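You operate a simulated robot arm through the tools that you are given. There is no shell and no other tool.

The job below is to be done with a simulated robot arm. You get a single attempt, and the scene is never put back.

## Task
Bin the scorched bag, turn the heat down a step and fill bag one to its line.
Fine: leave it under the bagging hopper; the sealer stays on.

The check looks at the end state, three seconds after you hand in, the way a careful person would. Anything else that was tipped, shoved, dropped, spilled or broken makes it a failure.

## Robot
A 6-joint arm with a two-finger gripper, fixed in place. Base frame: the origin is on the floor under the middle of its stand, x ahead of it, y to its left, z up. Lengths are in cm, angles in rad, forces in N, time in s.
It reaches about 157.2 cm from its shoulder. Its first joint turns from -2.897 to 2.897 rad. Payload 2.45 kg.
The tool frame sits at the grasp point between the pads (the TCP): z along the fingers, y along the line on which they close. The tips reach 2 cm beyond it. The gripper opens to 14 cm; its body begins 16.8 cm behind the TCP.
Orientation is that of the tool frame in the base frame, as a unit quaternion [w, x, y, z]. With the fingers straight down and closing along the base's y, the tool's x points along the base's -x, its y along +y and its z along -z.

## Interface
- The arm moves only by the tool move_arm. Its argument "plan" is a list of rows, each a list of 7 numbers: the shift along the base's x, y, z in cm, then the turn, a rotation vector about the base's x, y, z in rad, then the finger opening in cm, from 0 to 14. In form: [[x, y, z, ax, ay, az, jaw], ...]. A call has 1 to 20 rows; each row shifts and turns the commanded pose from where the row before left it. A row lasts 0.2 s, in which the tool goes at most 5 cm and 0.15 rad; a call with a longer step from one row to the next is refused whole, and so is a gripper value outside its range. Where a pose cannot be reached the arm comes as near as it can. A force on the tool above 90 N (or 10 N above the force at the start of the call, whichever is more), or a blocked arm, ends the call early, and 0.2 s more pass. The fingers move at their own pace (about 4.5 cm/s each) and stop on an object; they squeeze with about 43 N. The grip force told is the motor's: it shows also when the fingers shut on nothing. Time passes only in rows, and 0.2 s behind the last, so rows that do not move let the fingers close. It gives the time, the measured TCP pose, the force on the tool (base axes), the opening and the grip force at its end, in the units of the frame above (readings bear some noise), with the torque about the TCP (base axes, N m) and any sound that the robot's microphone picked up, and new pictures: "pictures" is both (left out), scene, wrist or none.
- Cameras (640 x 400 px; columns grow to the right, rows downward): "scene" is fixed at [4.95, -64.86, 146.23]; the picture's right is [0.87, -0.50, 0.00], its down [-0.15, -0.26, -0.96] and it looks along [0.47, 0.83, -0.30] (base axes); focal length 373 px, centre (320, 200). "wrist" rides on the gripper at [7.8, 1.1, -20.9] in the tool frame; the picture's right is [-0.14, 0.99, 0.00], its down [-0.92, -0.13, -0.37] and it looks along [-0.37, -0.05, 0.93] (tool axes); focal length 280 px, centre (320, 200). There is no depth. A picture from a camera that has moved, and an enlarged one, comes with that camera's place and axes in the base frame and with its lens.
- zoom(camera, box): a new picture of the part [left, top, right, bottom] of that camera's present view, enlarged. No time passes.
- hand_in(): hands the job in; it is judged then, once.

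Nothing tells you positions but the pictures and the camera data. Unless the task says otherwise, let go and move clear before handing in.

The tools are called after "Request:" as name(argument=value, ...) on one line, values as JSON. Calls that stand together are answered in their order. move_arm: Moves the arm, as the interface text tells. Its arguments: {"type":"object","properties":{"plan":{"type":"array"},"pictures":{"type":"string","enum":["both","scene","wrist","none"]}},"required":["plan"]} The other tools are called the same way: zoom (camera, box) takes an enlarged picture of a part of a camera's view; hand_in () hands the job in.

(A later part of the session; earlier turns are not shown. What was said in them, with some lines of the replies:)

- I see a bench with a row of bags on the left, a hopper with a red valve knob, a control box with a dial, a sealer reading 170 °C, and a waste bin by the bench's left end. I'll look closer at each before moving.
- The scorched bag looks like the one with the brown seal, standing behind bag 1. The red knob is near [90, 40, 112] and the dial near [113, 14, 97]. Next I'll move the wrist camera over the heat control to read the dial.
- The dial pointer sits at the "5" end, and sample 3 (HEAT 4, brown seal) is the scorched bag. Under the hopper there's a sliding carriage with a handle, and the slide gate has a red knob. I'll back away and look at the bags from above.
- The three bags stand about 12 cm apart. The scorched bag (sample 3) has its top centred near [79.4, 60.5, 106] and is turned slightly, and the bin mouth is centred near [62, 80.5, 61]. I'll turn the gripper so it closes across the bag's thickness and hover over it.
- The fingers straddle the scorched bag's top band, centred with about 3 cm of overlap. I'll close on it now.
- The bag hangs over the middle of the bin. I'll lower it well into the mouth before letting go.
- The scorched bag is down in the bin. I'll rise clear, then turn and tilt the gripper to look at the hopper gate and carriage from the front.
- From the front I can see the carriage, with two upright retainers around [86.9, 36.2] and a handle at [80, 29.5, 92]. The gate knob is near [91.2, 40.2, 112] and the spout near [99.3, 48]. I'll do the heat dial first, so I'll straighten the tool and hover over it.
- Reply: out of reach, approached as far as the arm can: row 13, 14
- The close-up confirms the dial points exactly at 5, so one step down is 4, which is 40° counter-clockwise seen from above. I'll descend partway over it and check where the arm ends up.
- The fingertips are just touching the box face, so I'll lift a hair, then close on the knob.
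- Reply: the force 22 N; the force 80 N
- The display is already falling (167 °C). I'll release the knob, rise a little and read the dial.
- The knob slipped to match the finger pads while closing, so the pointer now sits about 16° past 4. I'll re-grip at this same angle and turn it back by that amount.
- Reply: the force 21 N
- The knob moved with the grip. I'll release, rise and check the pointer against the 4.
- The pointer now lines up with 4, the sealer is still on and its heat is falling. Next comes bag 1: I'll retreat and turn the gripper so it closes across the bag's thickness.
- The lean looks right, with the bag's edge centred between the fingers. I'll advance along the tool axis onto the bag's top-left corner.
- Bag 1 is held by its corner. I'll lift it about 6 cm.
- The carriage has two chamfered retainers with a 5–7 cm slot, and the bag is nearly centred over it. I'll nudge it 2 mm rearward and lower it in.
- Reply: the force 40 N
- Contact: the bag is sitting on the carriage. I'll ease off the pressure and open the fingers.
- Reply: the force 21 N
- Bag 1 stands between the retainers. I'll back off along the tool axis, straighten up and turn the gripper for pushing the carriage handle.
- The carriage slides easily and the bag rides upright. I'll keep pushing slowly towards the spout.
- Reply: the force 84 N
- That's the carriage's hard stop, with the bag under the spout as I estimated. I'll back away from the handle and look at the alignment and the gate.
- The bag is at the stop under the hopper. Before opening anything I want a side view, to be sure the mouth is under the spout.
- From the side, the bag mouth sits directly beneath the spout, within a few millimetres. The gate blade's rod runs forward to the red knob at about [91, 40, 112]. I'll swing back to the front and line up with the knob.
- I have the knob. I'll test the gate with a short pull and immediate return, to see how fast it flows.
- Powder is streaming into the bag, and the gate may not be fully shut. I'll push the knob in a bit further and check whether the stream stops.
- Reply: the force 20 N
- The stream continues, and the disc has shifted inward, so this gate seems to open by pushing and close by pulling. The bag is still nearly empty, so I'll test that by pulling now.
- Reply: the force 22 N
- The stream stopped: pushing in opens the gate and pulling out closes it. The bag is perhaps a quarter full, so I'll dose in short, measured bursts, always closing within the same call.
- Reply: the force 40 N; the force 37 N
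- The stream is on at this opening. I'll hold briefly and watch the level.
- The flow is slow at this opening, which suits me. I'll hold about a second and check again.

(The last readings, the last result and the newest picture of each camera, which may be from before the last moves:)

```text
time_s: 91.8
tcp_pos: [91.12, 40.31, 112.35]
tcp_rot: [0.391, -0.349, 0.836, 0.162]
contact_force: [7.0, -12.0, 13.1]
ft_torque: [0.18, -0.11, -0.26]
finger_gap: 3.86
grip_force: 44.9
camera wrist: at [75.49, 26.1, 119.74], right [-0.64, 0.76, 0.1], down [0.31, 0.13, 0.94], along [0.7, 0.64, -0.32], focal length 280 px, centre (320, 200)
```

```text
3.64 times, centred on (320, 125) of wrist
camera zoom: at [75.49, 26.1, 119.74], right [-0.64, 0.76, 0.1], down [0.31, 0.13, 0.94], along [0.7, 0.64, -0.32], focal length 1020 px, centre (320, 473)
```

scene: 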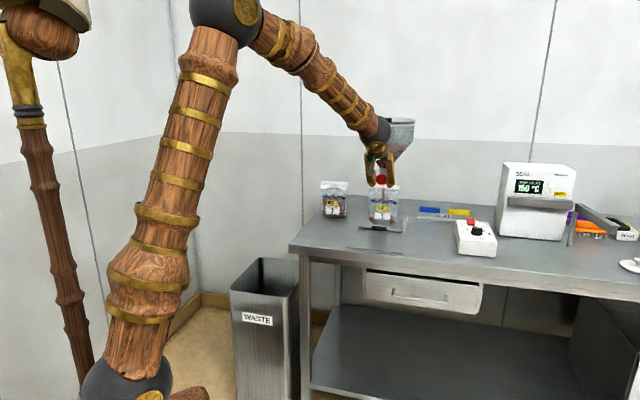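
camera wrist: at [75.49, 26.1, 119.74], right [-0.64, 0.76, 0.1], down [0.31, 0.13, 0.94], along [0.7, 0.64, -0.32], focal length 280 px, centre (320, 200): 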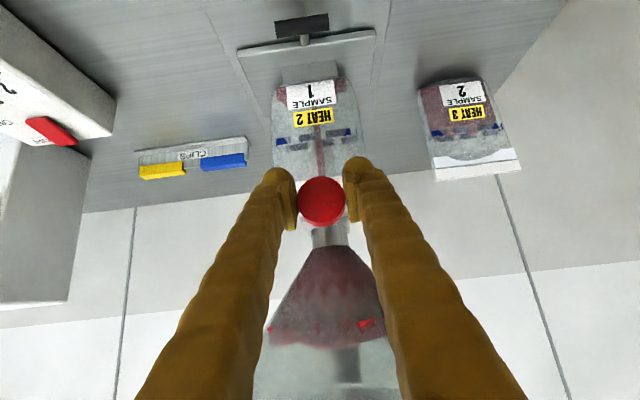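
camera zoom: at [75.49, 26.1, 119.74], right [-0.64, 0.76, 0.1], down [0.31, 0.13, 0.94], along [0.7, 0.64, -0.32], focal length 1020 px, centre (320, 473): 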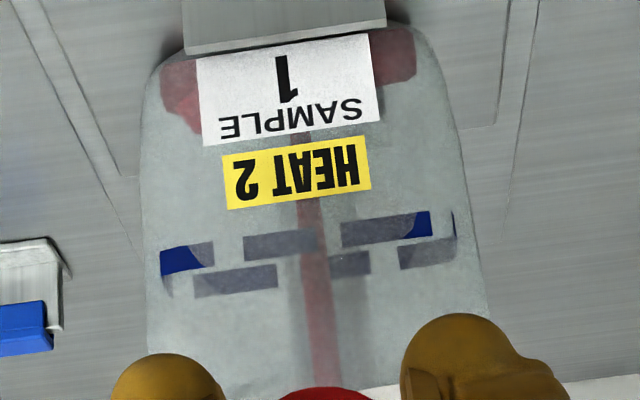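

Request:
move_arm(plan=[[0, 0, 0, 0, 0, 0, 3], [0, 0, 0, 0, 0, 0, 3], [0, 0, 0, 0, 0, 0, 3], [0, 0, 0, 0, 0, 0, 3]])

Request:
zoom(camera="scene", box=[365, 185, 405, 235])

Request:
zoom(camera="wrist", box=[270, 70, 370, 180])

```text
time_s: 92.8
tcp_pos: [91.15, 40.17, 112.41]
tcp_rot: [0.392, -0.349, 0.836, 0.162]
contact_force: [9.4, -13.4, 12.9]
ft_torque: [0.11, -0.14, -0.21]
finger_gap: 3.83
grip_force: 45.3
camera wrist: at [75.5, 26.1, 119.73], right [-0.64, 0.76, 0.1], down [0.31, 0.13, 0.94], along [0.7, 0.64, -0.32], focal length 280 px, centre (320, 200)
```

scene: 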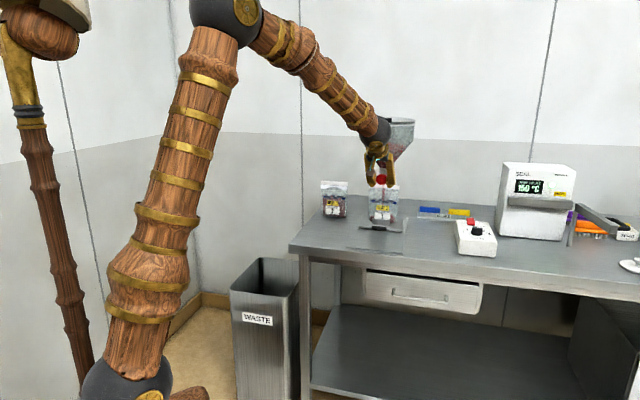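
wrist: 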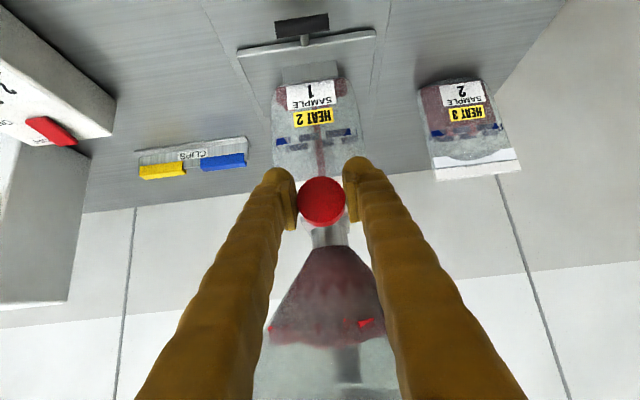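

```text
8.00 times, centred on (385, 210) of scene
camera zoom: at [4.95, -64.86, 146.23], right [0.87, -0.5, 0.0], down [-0.15, -0.26, -0.96], along [0.47, 0.83, -0.3], focal length 2988 px, centre (-200, 120)
```

zoom: 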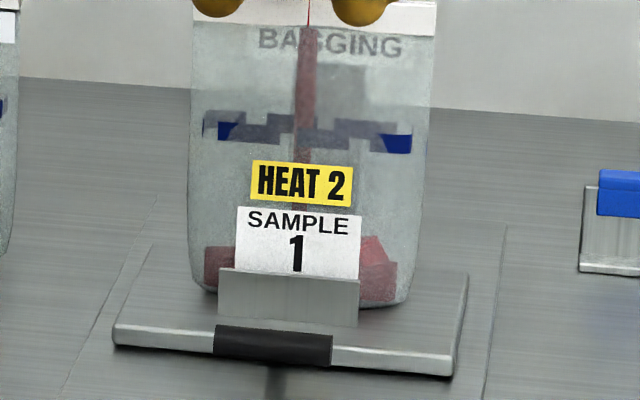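

```text
3.64 times, centred on (320, 125) of wrist
camera zoom: at [75.5, 26.1, 119.73], right [-0.64, 0.76, 0.1], down [0.31, 0.13, 0.94], along [0.7, 0.64, -0.32], focal length 1020 px, centre (320, 473)
```

zoom: 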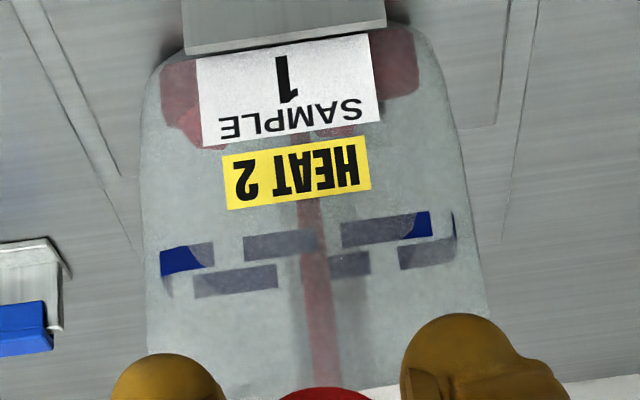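

Request:
move_arm(plan=[[0.3, 0.3, 0, 0, 0, 0, 3], [0, 0, 0, 0, 0, 0, 3], [0, 0, 0, 0, 0, 0, 3], [0, 0, 0, 0, 0, 0, 3]])

Request:
zoom(camera="scene", box=[365, 185, 405, 235])

Request:
zoom(camera="scene", box=[370, 165, 402, 185])

```text
time_s: 93.8
tcp_pos: [91.43, 40.52, 112.36]
tcp_rot: [0.391, -0.349, 0.836, 0.161]
contact_force: [4.5, -9.8, 9.6]
ft_torque: [0.1, -0.11, -0.17]
finger_gap: 3.85
grip_force: 45.1
camera wrist: at [75.81, 26.39, 119.74], right [-0.64, 0.76, 0.1], down [0.31, 0.13, 0.94], along [0.7, 0.64, -0.32], focal length 280 px, centre (320, 200)
```

scene: 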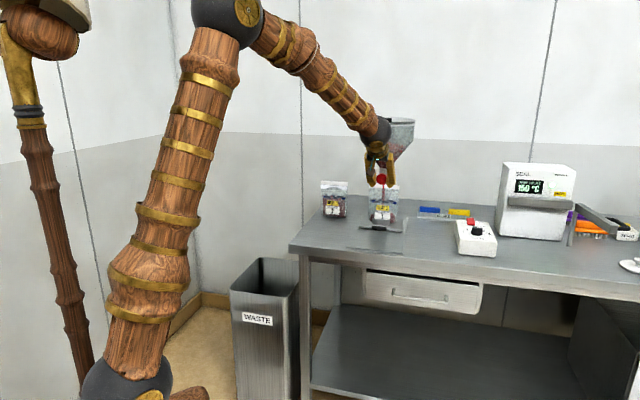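
wrist: 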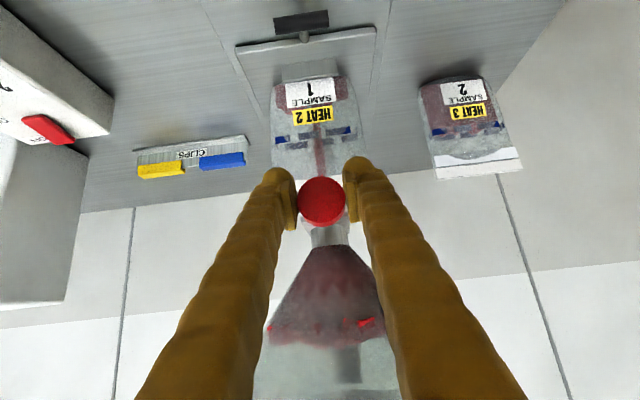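

```text
8.00 times, centred on (385, 210) of scene
camera zoom: at [4.95, -64.86, 146.23], right [0.87, -0.5, 0.0], down [-0.15, -0.26, -0.96], along [0.47, 0.83, -0.3], focal length 2988 px, centre (-200, 120)
```

zoom: 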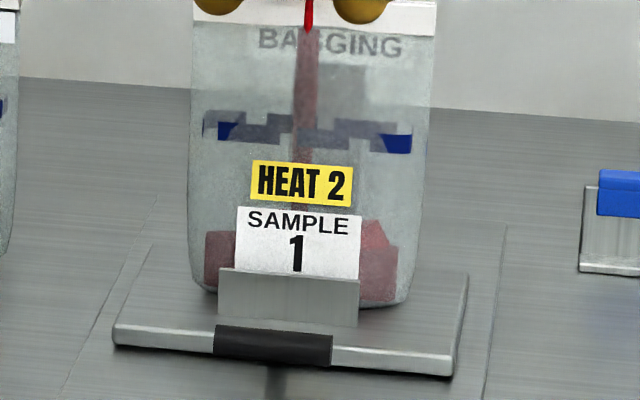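

```text
16.00 times, centred on (386, 175) of scene
camera zoom: at [4.95, -64.86, 146.23], right [0.87, -0.5, 0.0], down [-0.15, -0.26, -0.96], along [0.47, 0.83, -0.3], focal length 5975 px, centre (-736, 600)
```

zoom: 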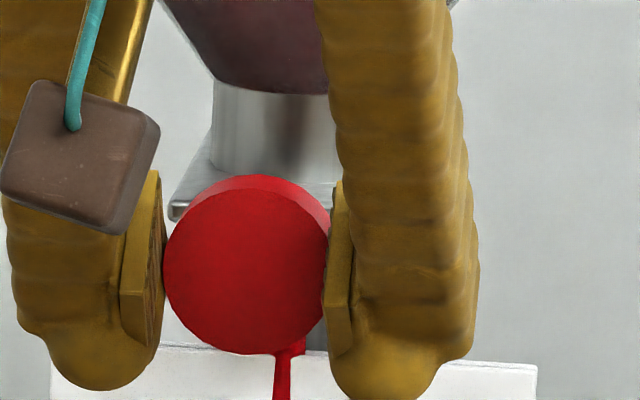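

About 37% full, rising roughly 10% a second, and nothing is spilling. I'll hold two seconds more at this opening.

Request:
move_arm(plan=[[0, 0, 0, 0, 0, 0, 3], [0, 0, 0, 0, 0, 0, 3], [0, 0, 0, 0, 0, 0, 3], [0, 0, 0, 0, 0, 0, 3], [0, 0, 0, 0, 0, 0, 3], [0, 0, 0, 0, 0, 0, 3], [0, 0, 0, 0, 0, 0, 3], [0, 0, 0, 0, 0, 0, 3]])

Request:
zoom(camera="scene", box=[365, 185, 405, 235])

Request:
zoom(camera="wrist", box=[270, 70, 370, 180])

```text
time_s: 95.6
tcp_pos: [91.45, 40.53, 112.42]
tcp_rot: [0.392, -0.349, 0.836, 0.161]
contact_force: [-1.0, -5.2, 4.1]
ft_torque: [0.03, -0.07, -0.03]
finger_gap: 3.86
grip_force: 44.7
camera wrist: at [75.81, 26.39, 119.73], right [-0.64, 0.76, 0.1], down [0.31, 0.13, 0.94], along [0.7, 0.64, -0.32], focal length 280 px, centre (320, 200)
```

scene: 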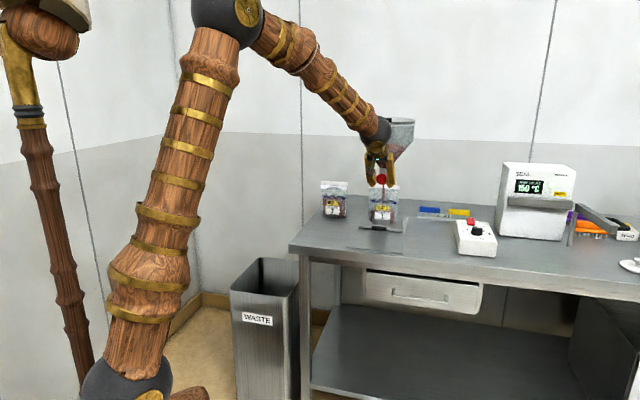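
wrist: 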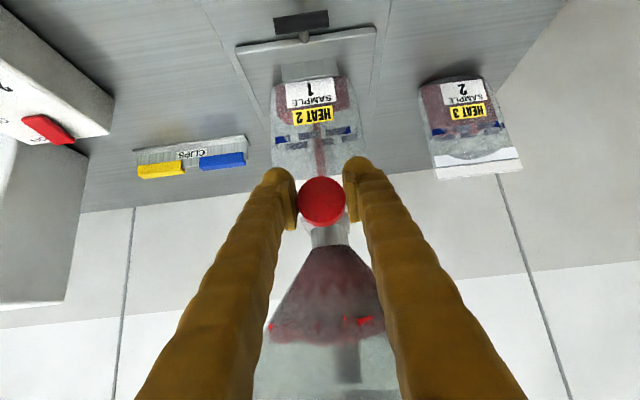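

```text
8.00 times, centred on (385, 210) of scene
camera zoom: at [4.95, -64.86, 146.23], right [0.87, -0.5, 0.0], down [-0.15, -0.26, -0.96], along [0.47, 0.83, -0.3], focal length 2988 px, centre (-200, 120)
```

zoom: 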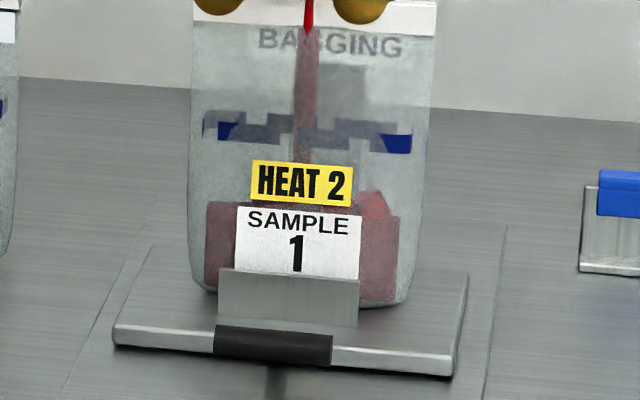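

```text
3.64 times, centred on (320, 125) of wrist
camera zoom: at [75.81, 26.39, 119.73], right [-0.64, 0.76, 0.1], down [0.31, 0.13, 0.94], along [0.7, 0.64, -0.32], focal length 1020 px, centre (320, 473)
```

zoom: 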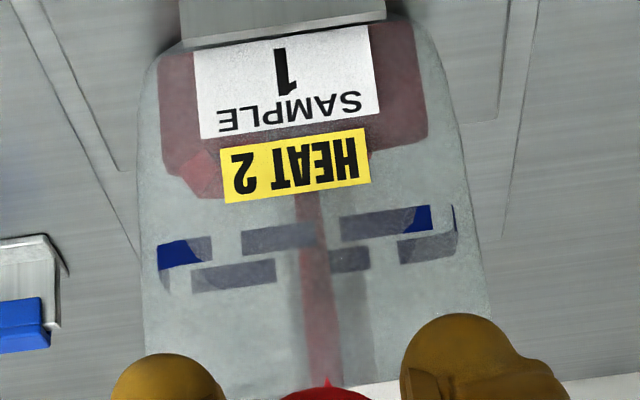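

Request:
zoom(camera="scene", box=[315, 175, 355, 225])

Request:
zoom(camera="wrist", box=[410, 70, 530, 180])

Request:
zoom(camera="scene", box=[368, 195, 404, 227])

```text
8.00 times, centred on (335, 200) of scene
camera zoom: at [4.95, -64.86, 146.23], right [0.87, -0.5, 0.0], down [-0.15, -0.26, -0.96], along [0.47, 0.83, -0.3], focal length 2988 px, centre (200, 200)
```

zoom: 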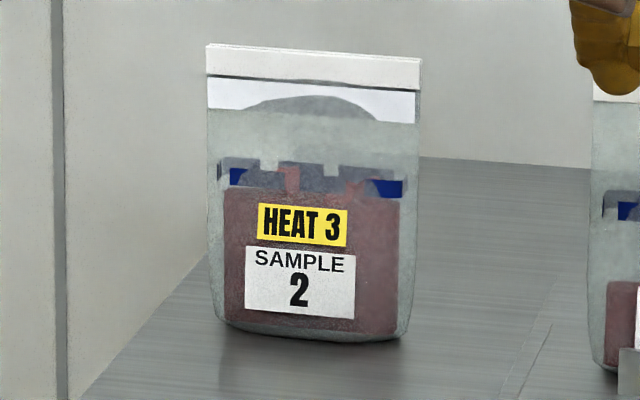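

```text
3.64 times, centred on (470, 125) of wrist
camera zoom: at [75.81, 26.39, 119.73], right [-0.64, 0.76, 0.1], down [0.31, 0.13, 0.94], along [0.7, 0.64, -0.32], focal length 1020 px, centre (-226, 473)
```

zoom: 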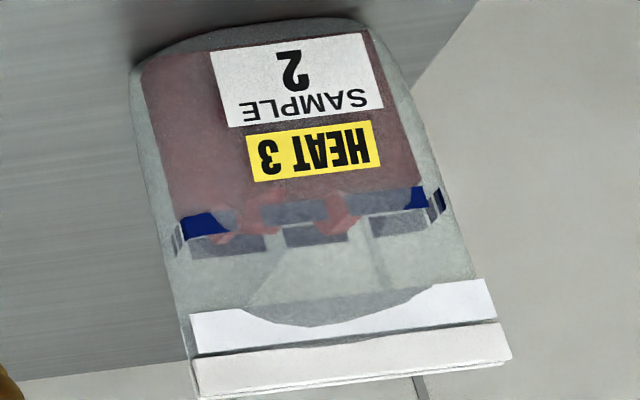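

```text
12.50 times, centred on (386, 211) of scene
camera zoom: at [4.95, -64.86, 146.23], right [0.87, -0.5, 0.0], down [-0.15, -0.26, -0.96], along [0.47, 0.83, -0.3], focal length 4668 px, centre (-505, 62)
```

zoom: 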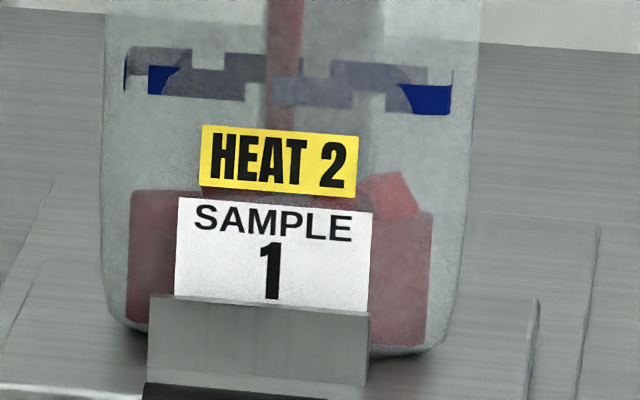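

Sample 2 shows the reference: its powder edge sits right at the bottom of the line marks. Bag 1 has about 3 cm to go, so I'll hold another ~1.6 s.

Request:
move_arm(plan=[[0, 0, 0, 0, 0, 0, 3], [0, 0, 0, 0, 0, 0, 3], [0, 0, 0, 0, 0, 0, 3], [0, 0, 0, 0, 0, 0, 3], [0, 0, 0, 0, 0, 0, 3], [0, 0, 0, 0, 0, 0, 3], [0, 0, 0, 0, 0, 0, 3]])

Request:
zoom(camera="scene", box=[368, 195, 404, 227])

Request:
zoom(camera="wrist", box=[270, 70, 370, 180])

```text
time_s: 97.2
tcp_pos: [91.43, 40.52, 112.26]
tcp_rot: [0.391, -0.35, 0.836, 0.162]
contact_force: [-3.5, -2.8, 0.8]
ft_torque: [-0.01, 0.0, 0.02]
finger_gap: 3.85
grip_force: 44.9
camera wrist: at [75.81, 26.39, 119.73], right [-0.64, 0.76, 0.1], down [0.31, 0.13, 0.94], along [0.7, 0.64, -0.32], focal length 280 px, centre (320, 200)
```

scene: 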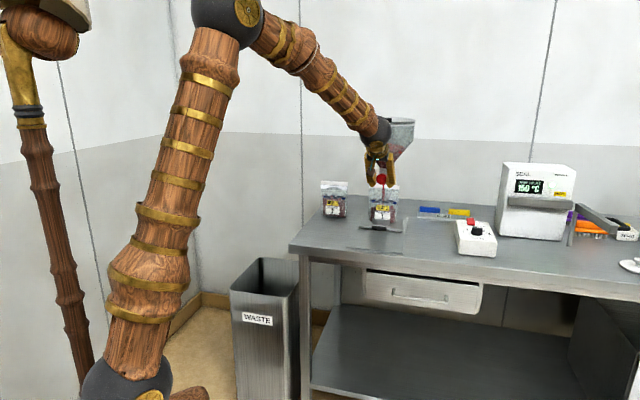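
wrist: 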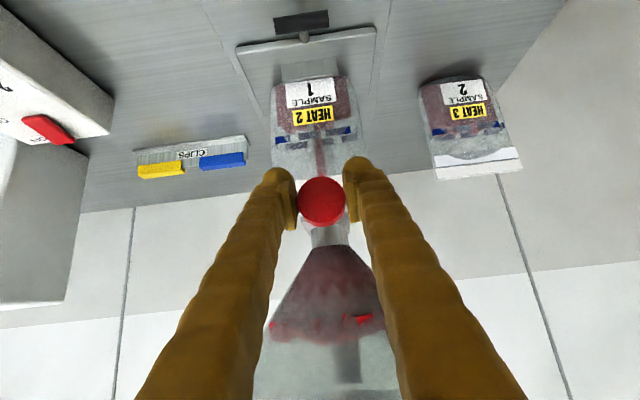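

```text
12.50 times, centred on (386, 211) of scene
camera zoom: at [4.95, -64.86, 146.23], right [0.87, -0.5, 0.0], down [-0.15, -0.26, -0.96], along [0.47, 0.83, -0.3], focal length 4668 px, centre (-505, 62)
```

zoom: 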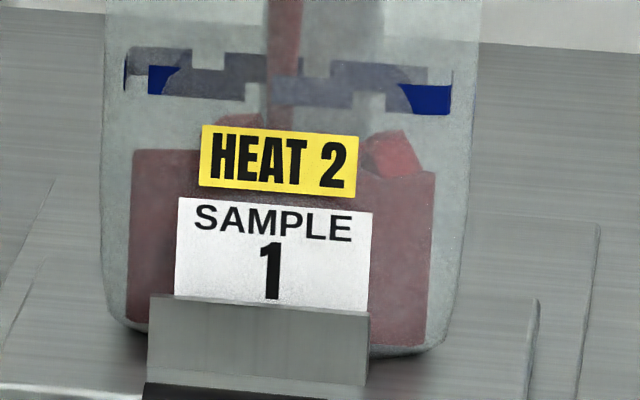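

```text
3.64 times, centred on (320, 125) of wrist
camera zoom: at [75.81, 26.39, 119.73], right [-0.64, 0.76, 0.1], down [0.31, 0.13, 0.94], along [0.7, 0.64, -0.32], focal length 1020 px, centre (320, 473)
```

zoom: 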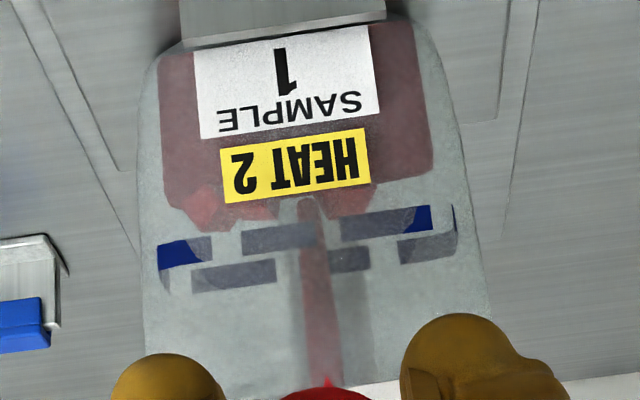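

Request:
move_arm(plan=[[0, 0, 0, 0, 0, 0, 3], [0, 0, 0, 0, 0, 0, 3], [0, 0, 0, 0, 0, 0, 3], [0, 0, 0, 0, 0, 0, 3], [0, 0, 0, 0, 0, 0, 3]])

Request:
zoom(camera="scene", box=[368, 195, 404, 227])

Request:
zoom(camera="wrist", box=[270, 70, 370, 180])

```text
time_s: 98.4
tcp_pos: [91.46, 40.61, 112.37]
tcp_rot: [0.392, -0.349, 0.836, 0.161]
contact_force: [-4.4, -1.3, -1.7]
ft_torque: [0.02, 0.03, 0.02]
finger_gap: 3.86
grip_force: 45.1
camera wrist: at [75.81, 26.39, 119.73], right [-0.64, 0.76, 0.1], down [0.31, 0.13, 0.94], along [0.7, 0.64, -0.32], focal length 280 px, centre (320, 200)
```

scene: 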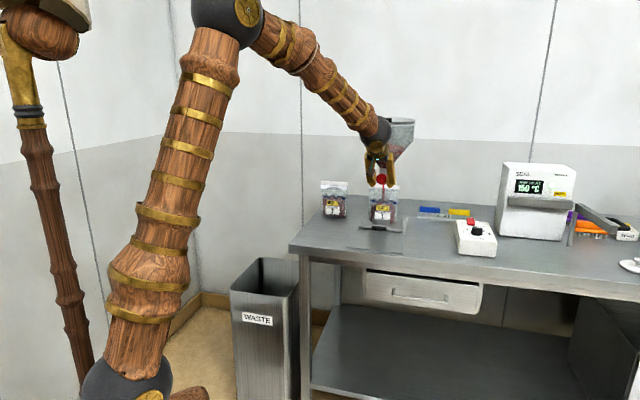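
wrist: 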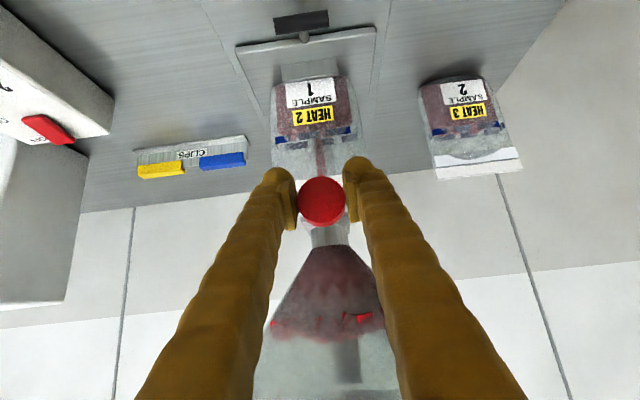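

```text
12.50 times, centred on (386, 211) of scene
camera zoom: at [4.95, -64.86, 146.23], right [0.87, -0.5, 0.0], down [-0.15, -0.26, -0.96], along [0.47, 0.83, -0.3], focal length 4668 px, centre (-505, 62)
```

zoom: 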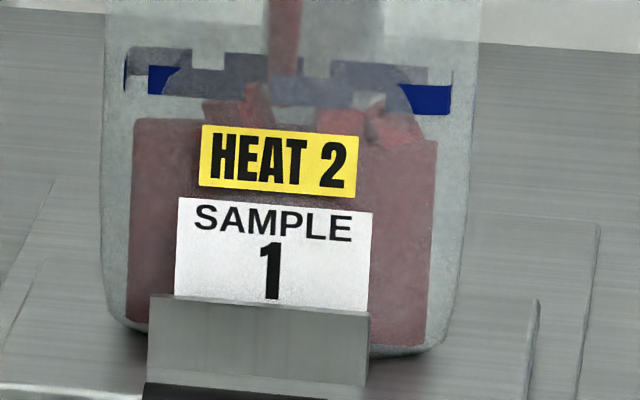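

```text
3.64 times, centred on (320, 125) of wrist
camera zoom: at [75.81, 26.39, 119.73], right [-0.64, 0.76, 0.1], down [0.31, 0.13, 0.94], along [0.7, 0.64, -0.32], focal length 1020 px, centre (320, 473)
```

zoom: 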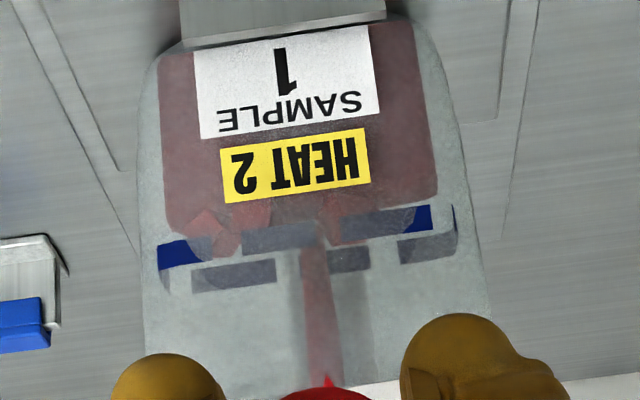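

Nearly there, about 1 cm below the line's bottom edge. I'll flow a touch longer, then ease the gate back to a trickle.

Request:
move_arm(plan=[[0, 0, 0, 0, 0, 0, 3], [0, 0, 0, 0, 0, 0, 3], [-0.6, -0.6, 0, 0, 0, 0, 3]])

Request:
zoom(camera="scene", box=[368, 195, 404, 227])

Request:
zoom(camera="wrist", box=[270, 70, 370, 180])

```text
time_s: 99.2
tcp_pos: [90.89, 40.06, 112.34]
tcp_rot: [0.391, -0.349, 0.836, 0.161]
contact_force: [-6.5, 3.1, -6.9]
ft_torque: [0.05, 0.08, 0.0]
finger_gap: 3.85
grip_force: 45.1
camera wrist: at [75.25, 25.81, 119.75], right [-0.64, 0.76, 0.1], down [0.31, 0.13, 0.94], along [0.7, 0.64, -0.32], focal length 280 px, centre (320, 200)
```

scene: 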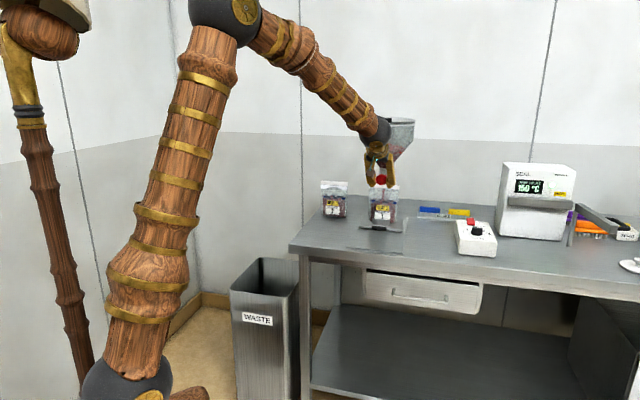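
wrist: 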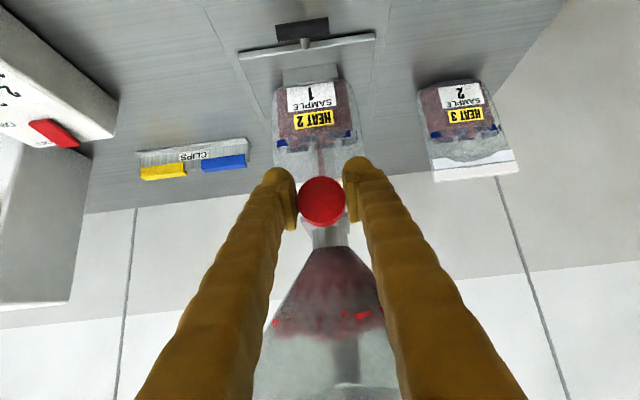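

```text
12.50 times, centred on (386, 211) of scene
camera zoom: at [4.95, -64.86, 146.23], right [0.87, -0.5, 0.0], down [-0.15, -0.26, -0.96], along [0.47, 0.83, -0.3], focal length 4668 px, centre (-505, 62)
```

zoom: 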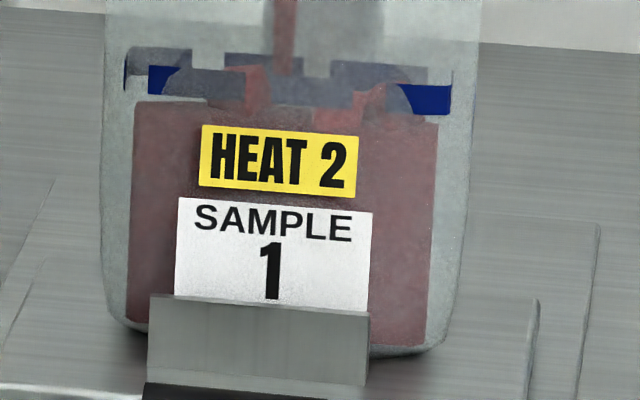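

```text
3.64 times, centred on (320, 125) of wrist
camera zoom: at [75.25, 25.81, 119.75], right [-0.64, 0.76, 0.1], down [0.31, 0.13, 0.94], along [0.7, 0.64, -0.32], focal length 1020 px, centre (320, 473)
```

zoom: 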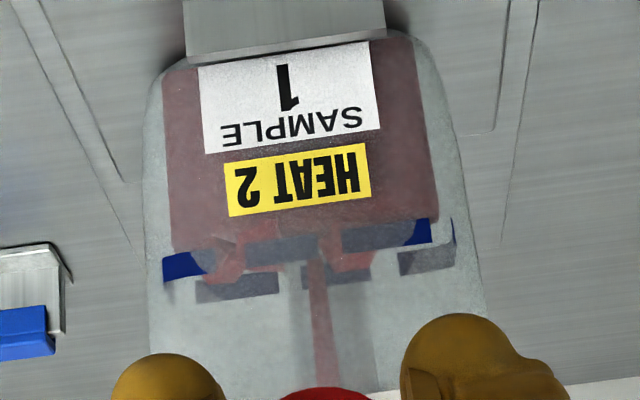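

Just under the line, at a trickle. I'll hold a bit more and check.

Request:
move_arm(plan=[[0, 0, 0, 0, 0, 0, 3], [0, 0, 0, 0, 0, 0, 3], [0, 0, 0, 0, 0, 0, 3], [0, 0, 0, 0, 0, 0, 3], [0, 0, 0, 0, 0, 0, 3]])

Request:
zoom(camera="scene", box=[368, 195, 404, 227])

Request:
zoom(camera="wrist", box=[270, 70, 370, 180])

```text
time_s: 100.4
tcp_pos: [90.83, 40.05, 112.37]
tcp_rot: [0.391, -0.349, 0.836, 0.16]
contact_force: [-12.7, 8.4, -16.0]
ft_torque: [-0.19, 0.13, 0.22]
finger_gap: 3.85
grip_force: 44.8
camera wrist: at [75.25, 25.8, 119.76], right [-0.64, 0.76, 0.1], down [0.31, 0.13, 0.94], along [0.7, 0.64, -0.32], focal length 280 px, centre (320, 200)
```

scene: 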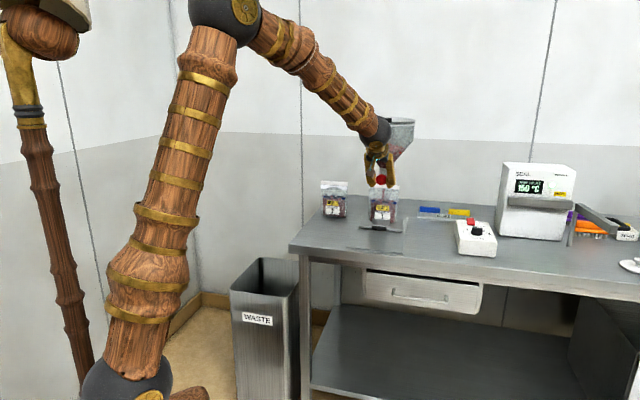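
wrist: 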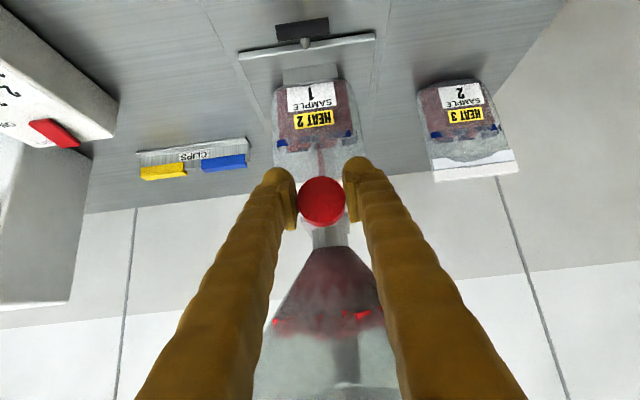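

```text
12.50 times, centred on (386, 211) of scene
camera zoom: at [4.95, -64.86, 146.23], right [0.87, -0.5, 0.0], down [-0.15, -0.26, -0.96], along [0.47, 0.83, -0.3], focal length 4668 px, centre (-505, 62)
```

zoom: 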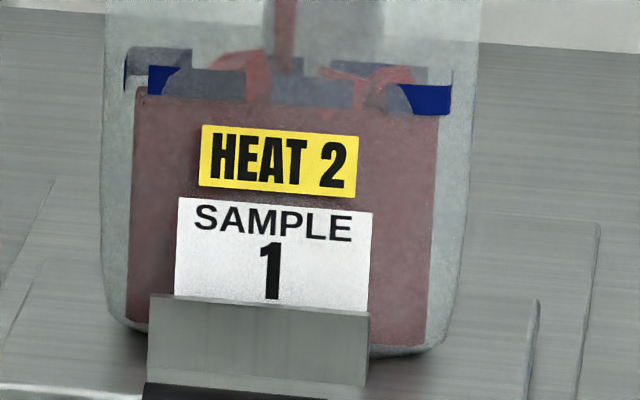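

```text
3.64 times, centred on (320, 125) of wrist
camera zoom: at [75.25, 25.8, 119.76], right [-0.64, 0.76, 0.1], down [0.31, 0.13, 0.94], along [0.7, 0.64, -0.32], focal length 1020 px, centre (320, 473)
```

zoom: 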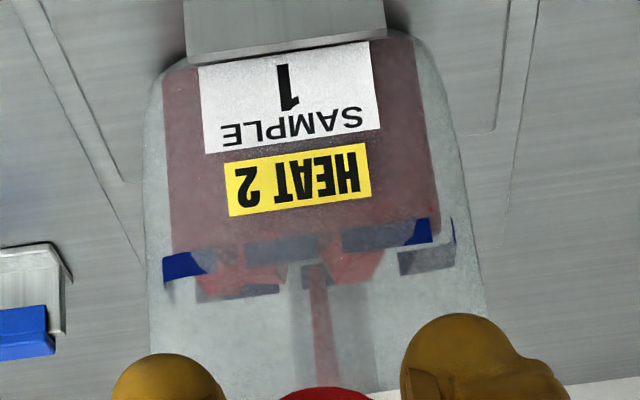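

The powder is right at the bottom edge of the line marks, matching sample 2. I'll allow a moment more trickle and then pull the gate fully shut.

Request:
move_arm(plan=[[0, 0, 0, 0, 0, 0, 3], [-0.85, -0.85, 0, 0, 0, 0, 3], [-0.1, -0.1, 0, 0, 0, 0, 3]])

Request:
zoom(camera="scene", box=[368, 195, 404, 227])

Request:
zoom(camera="wrist", box=[270, 70, 370, 180])

Request:
zoom(camera="scene", box=[355, 165, 411, 240])

```text
time_s: 101.2
tcp_pos: [89.89, 39.0, 112.5]
tcp_rot: [0.392, -0.349, 0.836, 0.161]
contact_force: [19.8, 31.8, -12.7]
ft_torque: [-0.13, 0.09, 0.05]
finger_gap: 3.85
grip_force: 44.7
camera wrist: at [74.3, 24.88, 119.82], right [-0.64, 0.76, 0.1], down [0.3, 0.13, 0.94], along [0.7, 0.64, -0.32], focal length 280 px, centre (320, 200)
```

scene: 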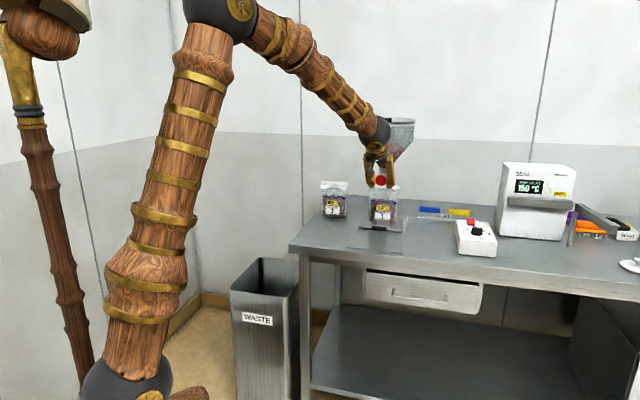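
wrist: 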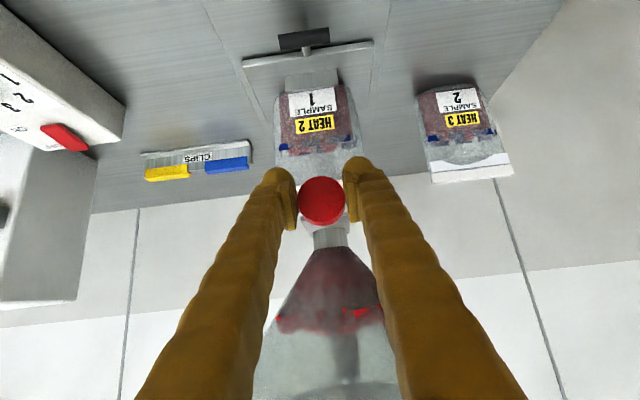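

```text
12.50 times, centred on (386, 211) of scene
camera zoom: at [4.95, -64.86, 146.23], right [0.87, -0.5, 0.0], down [-0.15, -0.26, -0.96], along [0.47, 0.83, -0.3], focal length 4668 px, centre (-505, 62)
```

zoom: 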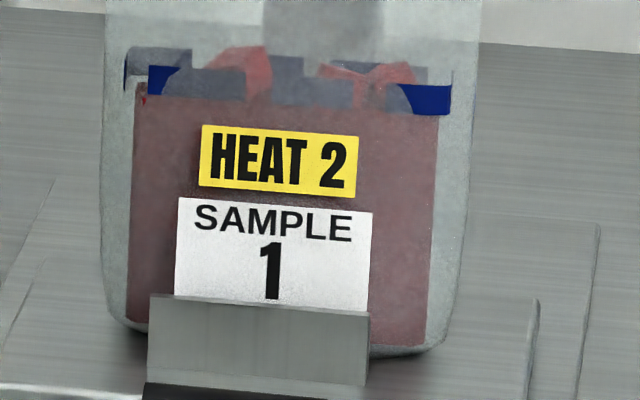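

```text
3.64 times, centred on (320, 125) of wrist
camera zoom: at [74.3, 24.88, 119.82], right [-0.64, 0.76, 0.1], down [0.3, 0.13, 0.94], along [0.7, 0.64, -0.32], focal length 1020 px, centre (320, 473)
```

zoom: 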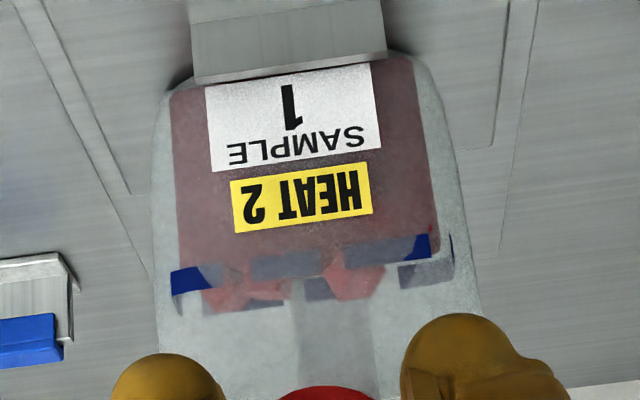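

```text
5.33 times, centred on (383, 202) of scene
camera zoom: at [4.95, -64.86, 146.23], right [0.87, -0.5, 0.0], down [-0.15, -0.26, -0.96], along [0.47, 0.83, -0.3], focal length 1992 px, centre (-16, 187)
```

zoom: 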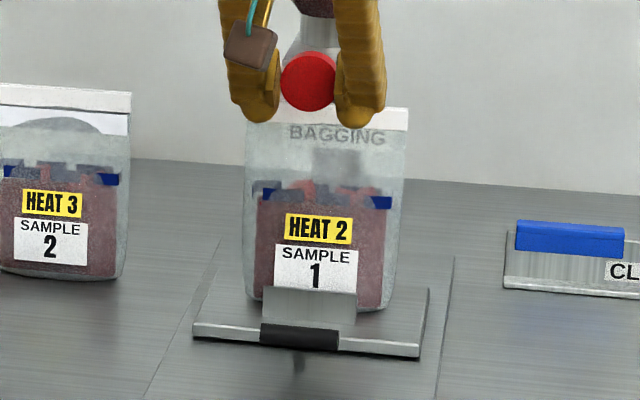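

The gate is shut and the stream has stopped. I'll compare bag 1's level with sample 2 closely before letting go of the knob.

Request:
zoom(camera="scene", box=[318, 188, 354, 220])

Request:
zoom(camera="scene", box=[374, 196, 400, 212])

Request:
zoom(camera="scene", box=[321, 190, 347, 206])

```text
12.50 times, centred on (336, 204) of scene
camera zoom: at [4.95, -64.86, 146.23], right [0.87, -0.5, 0.0], down [-0.15, -0.26, -0.96], along [0.47, 0.83, -0.3], focal length 4668 px, centre (120, 150)
```

zoom: 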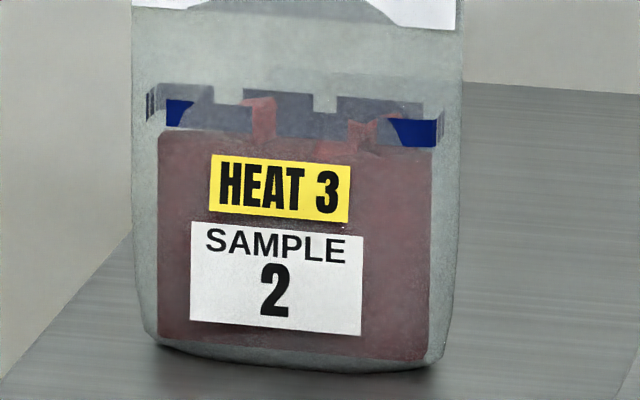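

```text
16.00 times, centred on (387, 204) of scene
camera zoom: at [4.95, -64.86, 146.23], right [0.87, -0.5, 0.0], down [-0.15, -0.26, -0.96], along [0.47, 0.83, -0.3], focal length 5975 px, centre (-752, 136)
```

zoom: 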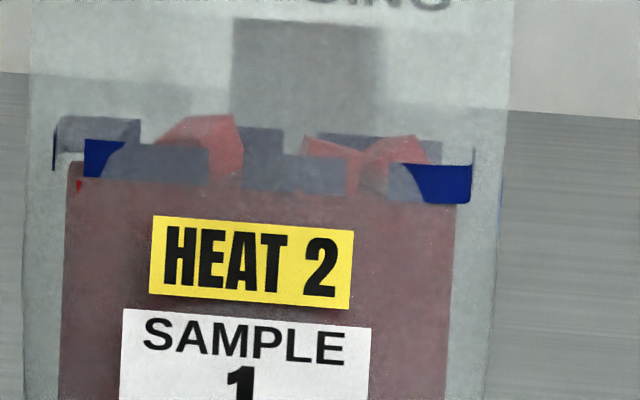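

```text
16.00 times, centred on (334, 198) of scene
camera zoom: at [4.95, -64.86, 146.23], right [0.87, -0.5, 0.0], down [-0.15, -0.26, -0.96], along [0.47, 0.83, -0.3], focal length 5975 px, centre (96, 232)
```

zoom: 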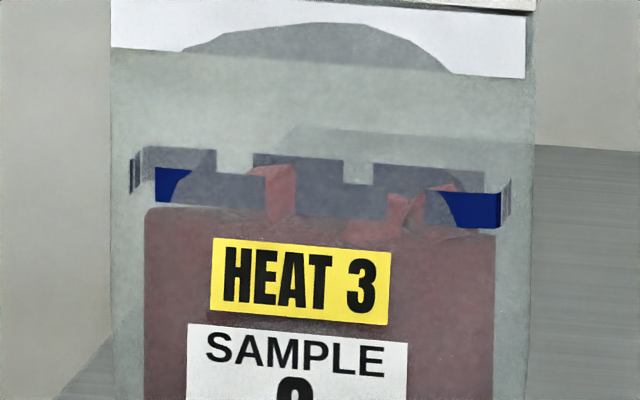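

Bag 1's level sits right at the line, a hair above sample 2's. I'll release the knob and back straight out.

Request:
move_arm(plan=[[0, 0, 0, 0, 0, 0, 5], [0, 0, 0, 0, 0, 0, 7], [0, 0, 0, 0, 0, 0, 8], [0, 0, 0, 0, 0, 0, 8], [-1, -1, 0, 0, 0, 0, 8], [-2, -2, 0, 0, 0, 0, 8], [-2.5, -2.5, 0.5, 0, 0, 0, 8], [-3, -3, 1, 0, 0, 0, 8], [-3, -3, 1, 0, 0, 0, 8], [0, 0, 0, 0, 0, 0, 8]])

Request:
zoom(camera="wrist", box=[240, 100, 420, 300])

Request:
zoom(camera="scene", box=[345, 150, 435, 250])

```text
time_s: 103.4
tcp_pos: [78.34, 27.42, 114.97]
tcp_rot: [0.392, -0.349, 0.836, 0.161]
contact_force: [0.7, -0.5, 0.4]
ft_torque: [-0.01, -0.01, 0.06]
finger_gap: 8.0
grip_force: 0.1
camera wrist: at [62.73, 13.21, 122.34], right [-0.64, 0.76, 0.1], down [0.31, 0.13, 0.94], along [0.7, 0.64, -0.32], focal length 280 px, centre (320, 200)
```

scene: 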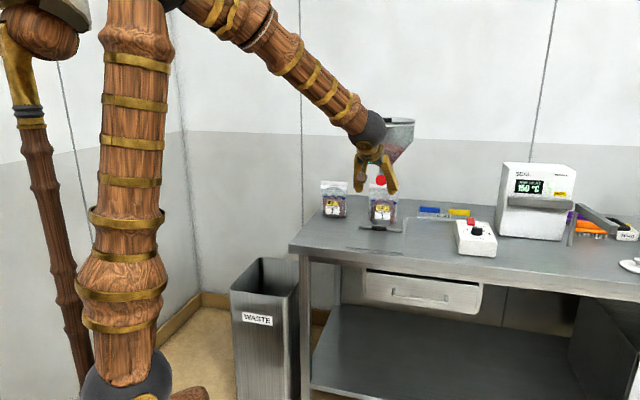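
wrist: 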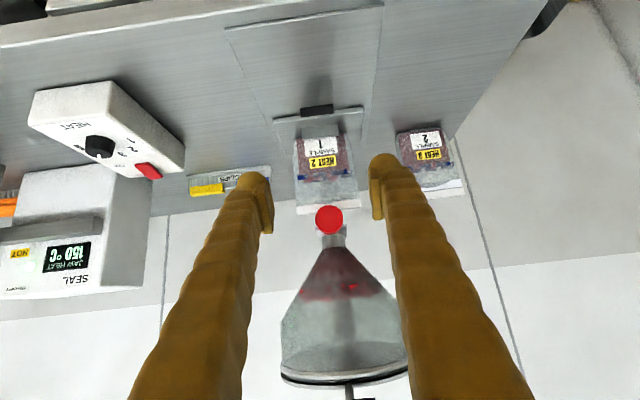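

```text
2.00 times, centred on (330, 200) of wrist
camera zoom: at [62.73, 13.21, 122.34], right [-0.64, 0.76, 0.1], down [0.31, 0.13, 0.94], along [0.7, 0.64, -0.32], focal length 561 px, centre (300, 200)
```

zoom: 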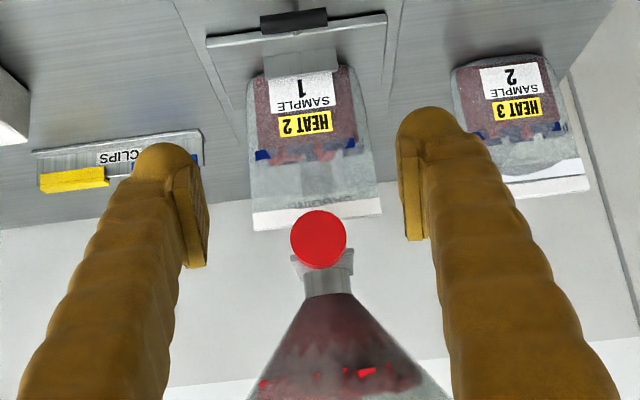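

```text
4.00 times, centred on (390, 200) of scene
camera zoom: at [4.95, -64.86, 146.23], right [0.87, -0.5, 0.0], down [-0.15, -0.26, -0.96], along [0.47, 0.83, -0.3], focal length 1494 px, centre (40, 200)
```

zoom: 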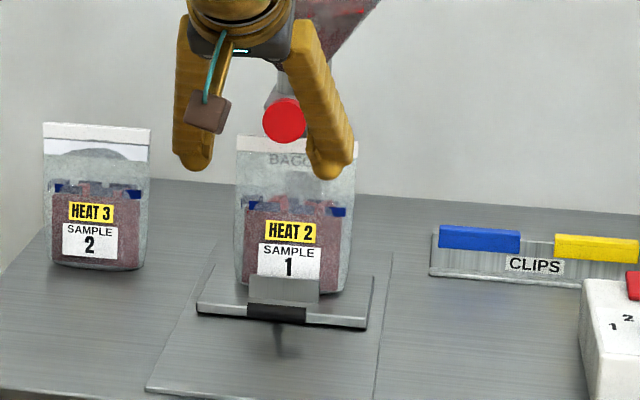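

Request:
move_arm(plan=[[-1.5, -1.5, 2, 0, 0, 0, 8], [-2, -2, 2, -0.1029, 0.1029, 0, 8], [-2, -2, 2, -0.1029, 0.1029, 0, 8], [-2, -1, 2, -0.1029, 0.1029, 0, 8], [-2, 0, 2, -0.1029, 0.1029, 0, 8], [-2, 0, 2, -0.1029, 0.1029, 0, 8], [-2, 0, 2, -0.1029, 0.1029, 0, 8], [-3, 0, 1, 0, 0, 0, 8], [-3, 0, 0, 0, 0, 0, 8], [0, 0, 0, 0, 0, 0, 8], [0, 0, 0, 0, 0, 0, 8]])

Request:
zoom(camera="scene", box=[340, 140, 420, 250])

Request:
zoom(camera="scene", box=[440, 150, 580, 260])

Request:
zoom(camera="scene", box=[374, 196, 400, 212])

Request:
zoom(camera="wrist", box=[160, 200, 480, 400])

```text
time_s: 105.8
tcp_pos: [58.74, 20.94, 129.86]
tcp_rot: [0.0, -0.385, 0.923, 0.0]
contact_force: [0.3, -0.5, -0.1]
ft_torque: [0.01, -0.01, 0.0]
finger_gap: 7.99
grip_force: 0.1
camera wrist: at [52.58, 16.15, 150.65], right [-0.61, 0.79, 0.0], down [0.74, 0.56, 0.37], along [0.29, 0.22, -0.93], focal length 280 px, centre (320, 200)
```

scene: 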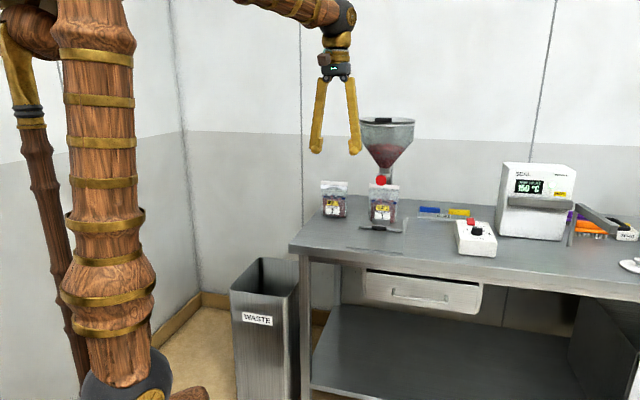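
wrist: 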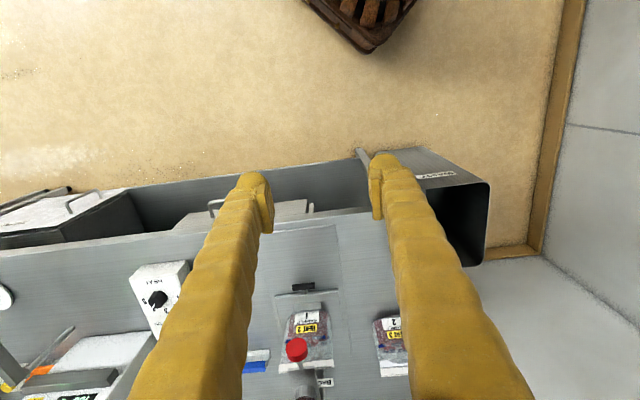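

```text
3.64 times, centred on (380, 195) of scene
camera zoom: at [4.95, -64.86, 146.23], right [0.87, -0.5, 0.0], down [-0.15, -0.26, -0.96], along [0.47, 0.83, -0.3], focal length 1358 px, centre (102, 218)
```

zoom: 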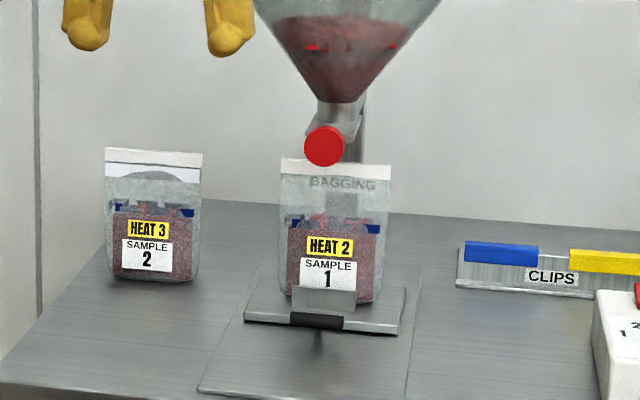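

```text
3.64 times, centred on (510, 205) of scene
camera zoom: at [4.95, -64.86, 146.23], right [0.87, -0.5, 0.0], down [-0.15, -0.26, -0.96], along [0.47, 0.83, -0.3], focal length 1358 px, centre (-371, 182)
```

zoom: 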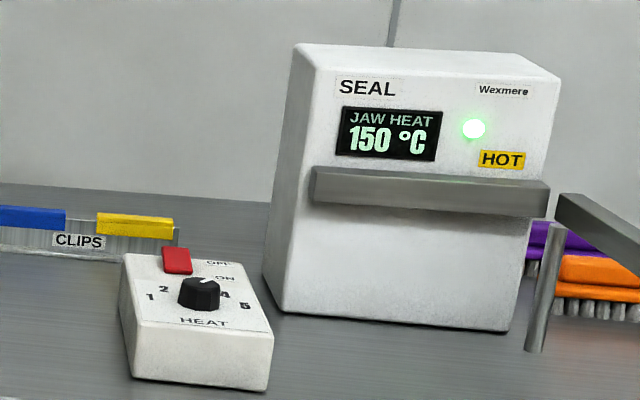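

```text
16.00 times, centred on (387, 204) of scene
camera zoom: at [4.95, -64.86, 146.23], right [0.87, -0.5, 0.0], down [-0.15, -0.26, -0.96], along [0.47, 0.83, -0.3], focal length 5975 px, centre (-752, 136)
```

zoom: 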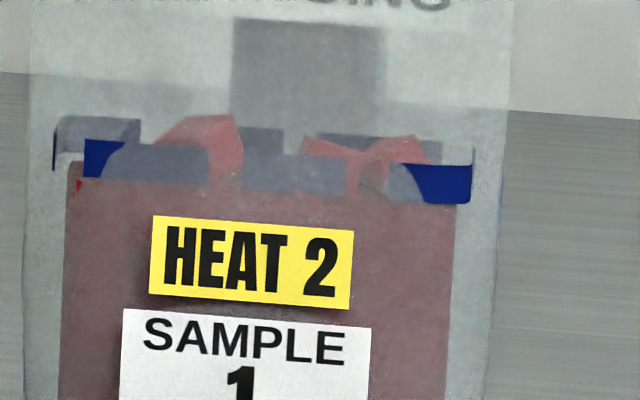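

```text
2.00 times, centred on (320, 300) of wrist
camera zoom: at [52.58, 16.15, 150.65], right [-0.61, 0.79, 0.0], down [0.74, 0.56, 0.37], along [0.29, 0.22, -0.93], focal length 561 px, centre (320, 0)
```

zoom: 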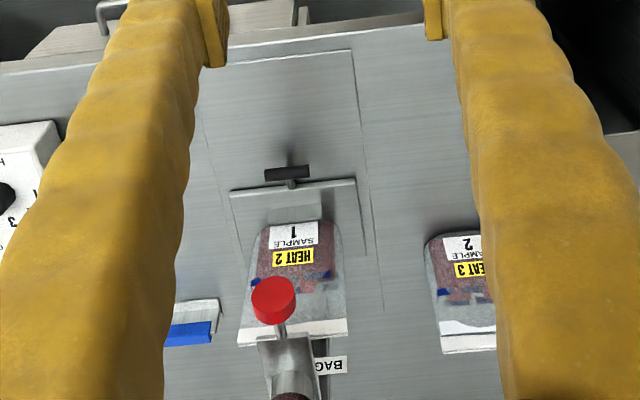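

The scorched bag is in the bin. The dial is on 4, with the sealer still on, reading 150 °C with a green light. Bag 1 is filled to its line under the hopper with the gate shut, nothing has spilled and the arm is clear, so I'm handing in.

Request:
hand_in()

```text
The job is handed in.
```

The job is handed in, and by the last pictures all three parts are done:

- **Scorched bag:** sample 3, the one with the brown seal, is in the waste bin.
- **Heat:** the dial went from 5 to 4. The sealer is still on, reading 150 °C (it was 170 °C) with a green light. The knob slipped on the first grip and overshot to between 4 and 3, so I turned it back to 4.
- **Bag 1:** it stands on the carriage under the bagging hopper, filled to the bottom edge of its line marks. That is about 2 mm higher than sample 2. The hopper gate is shut.

I saw no powder spilled and nothing else moved in the final pictures. The arm had let go and was clear before I handed in.
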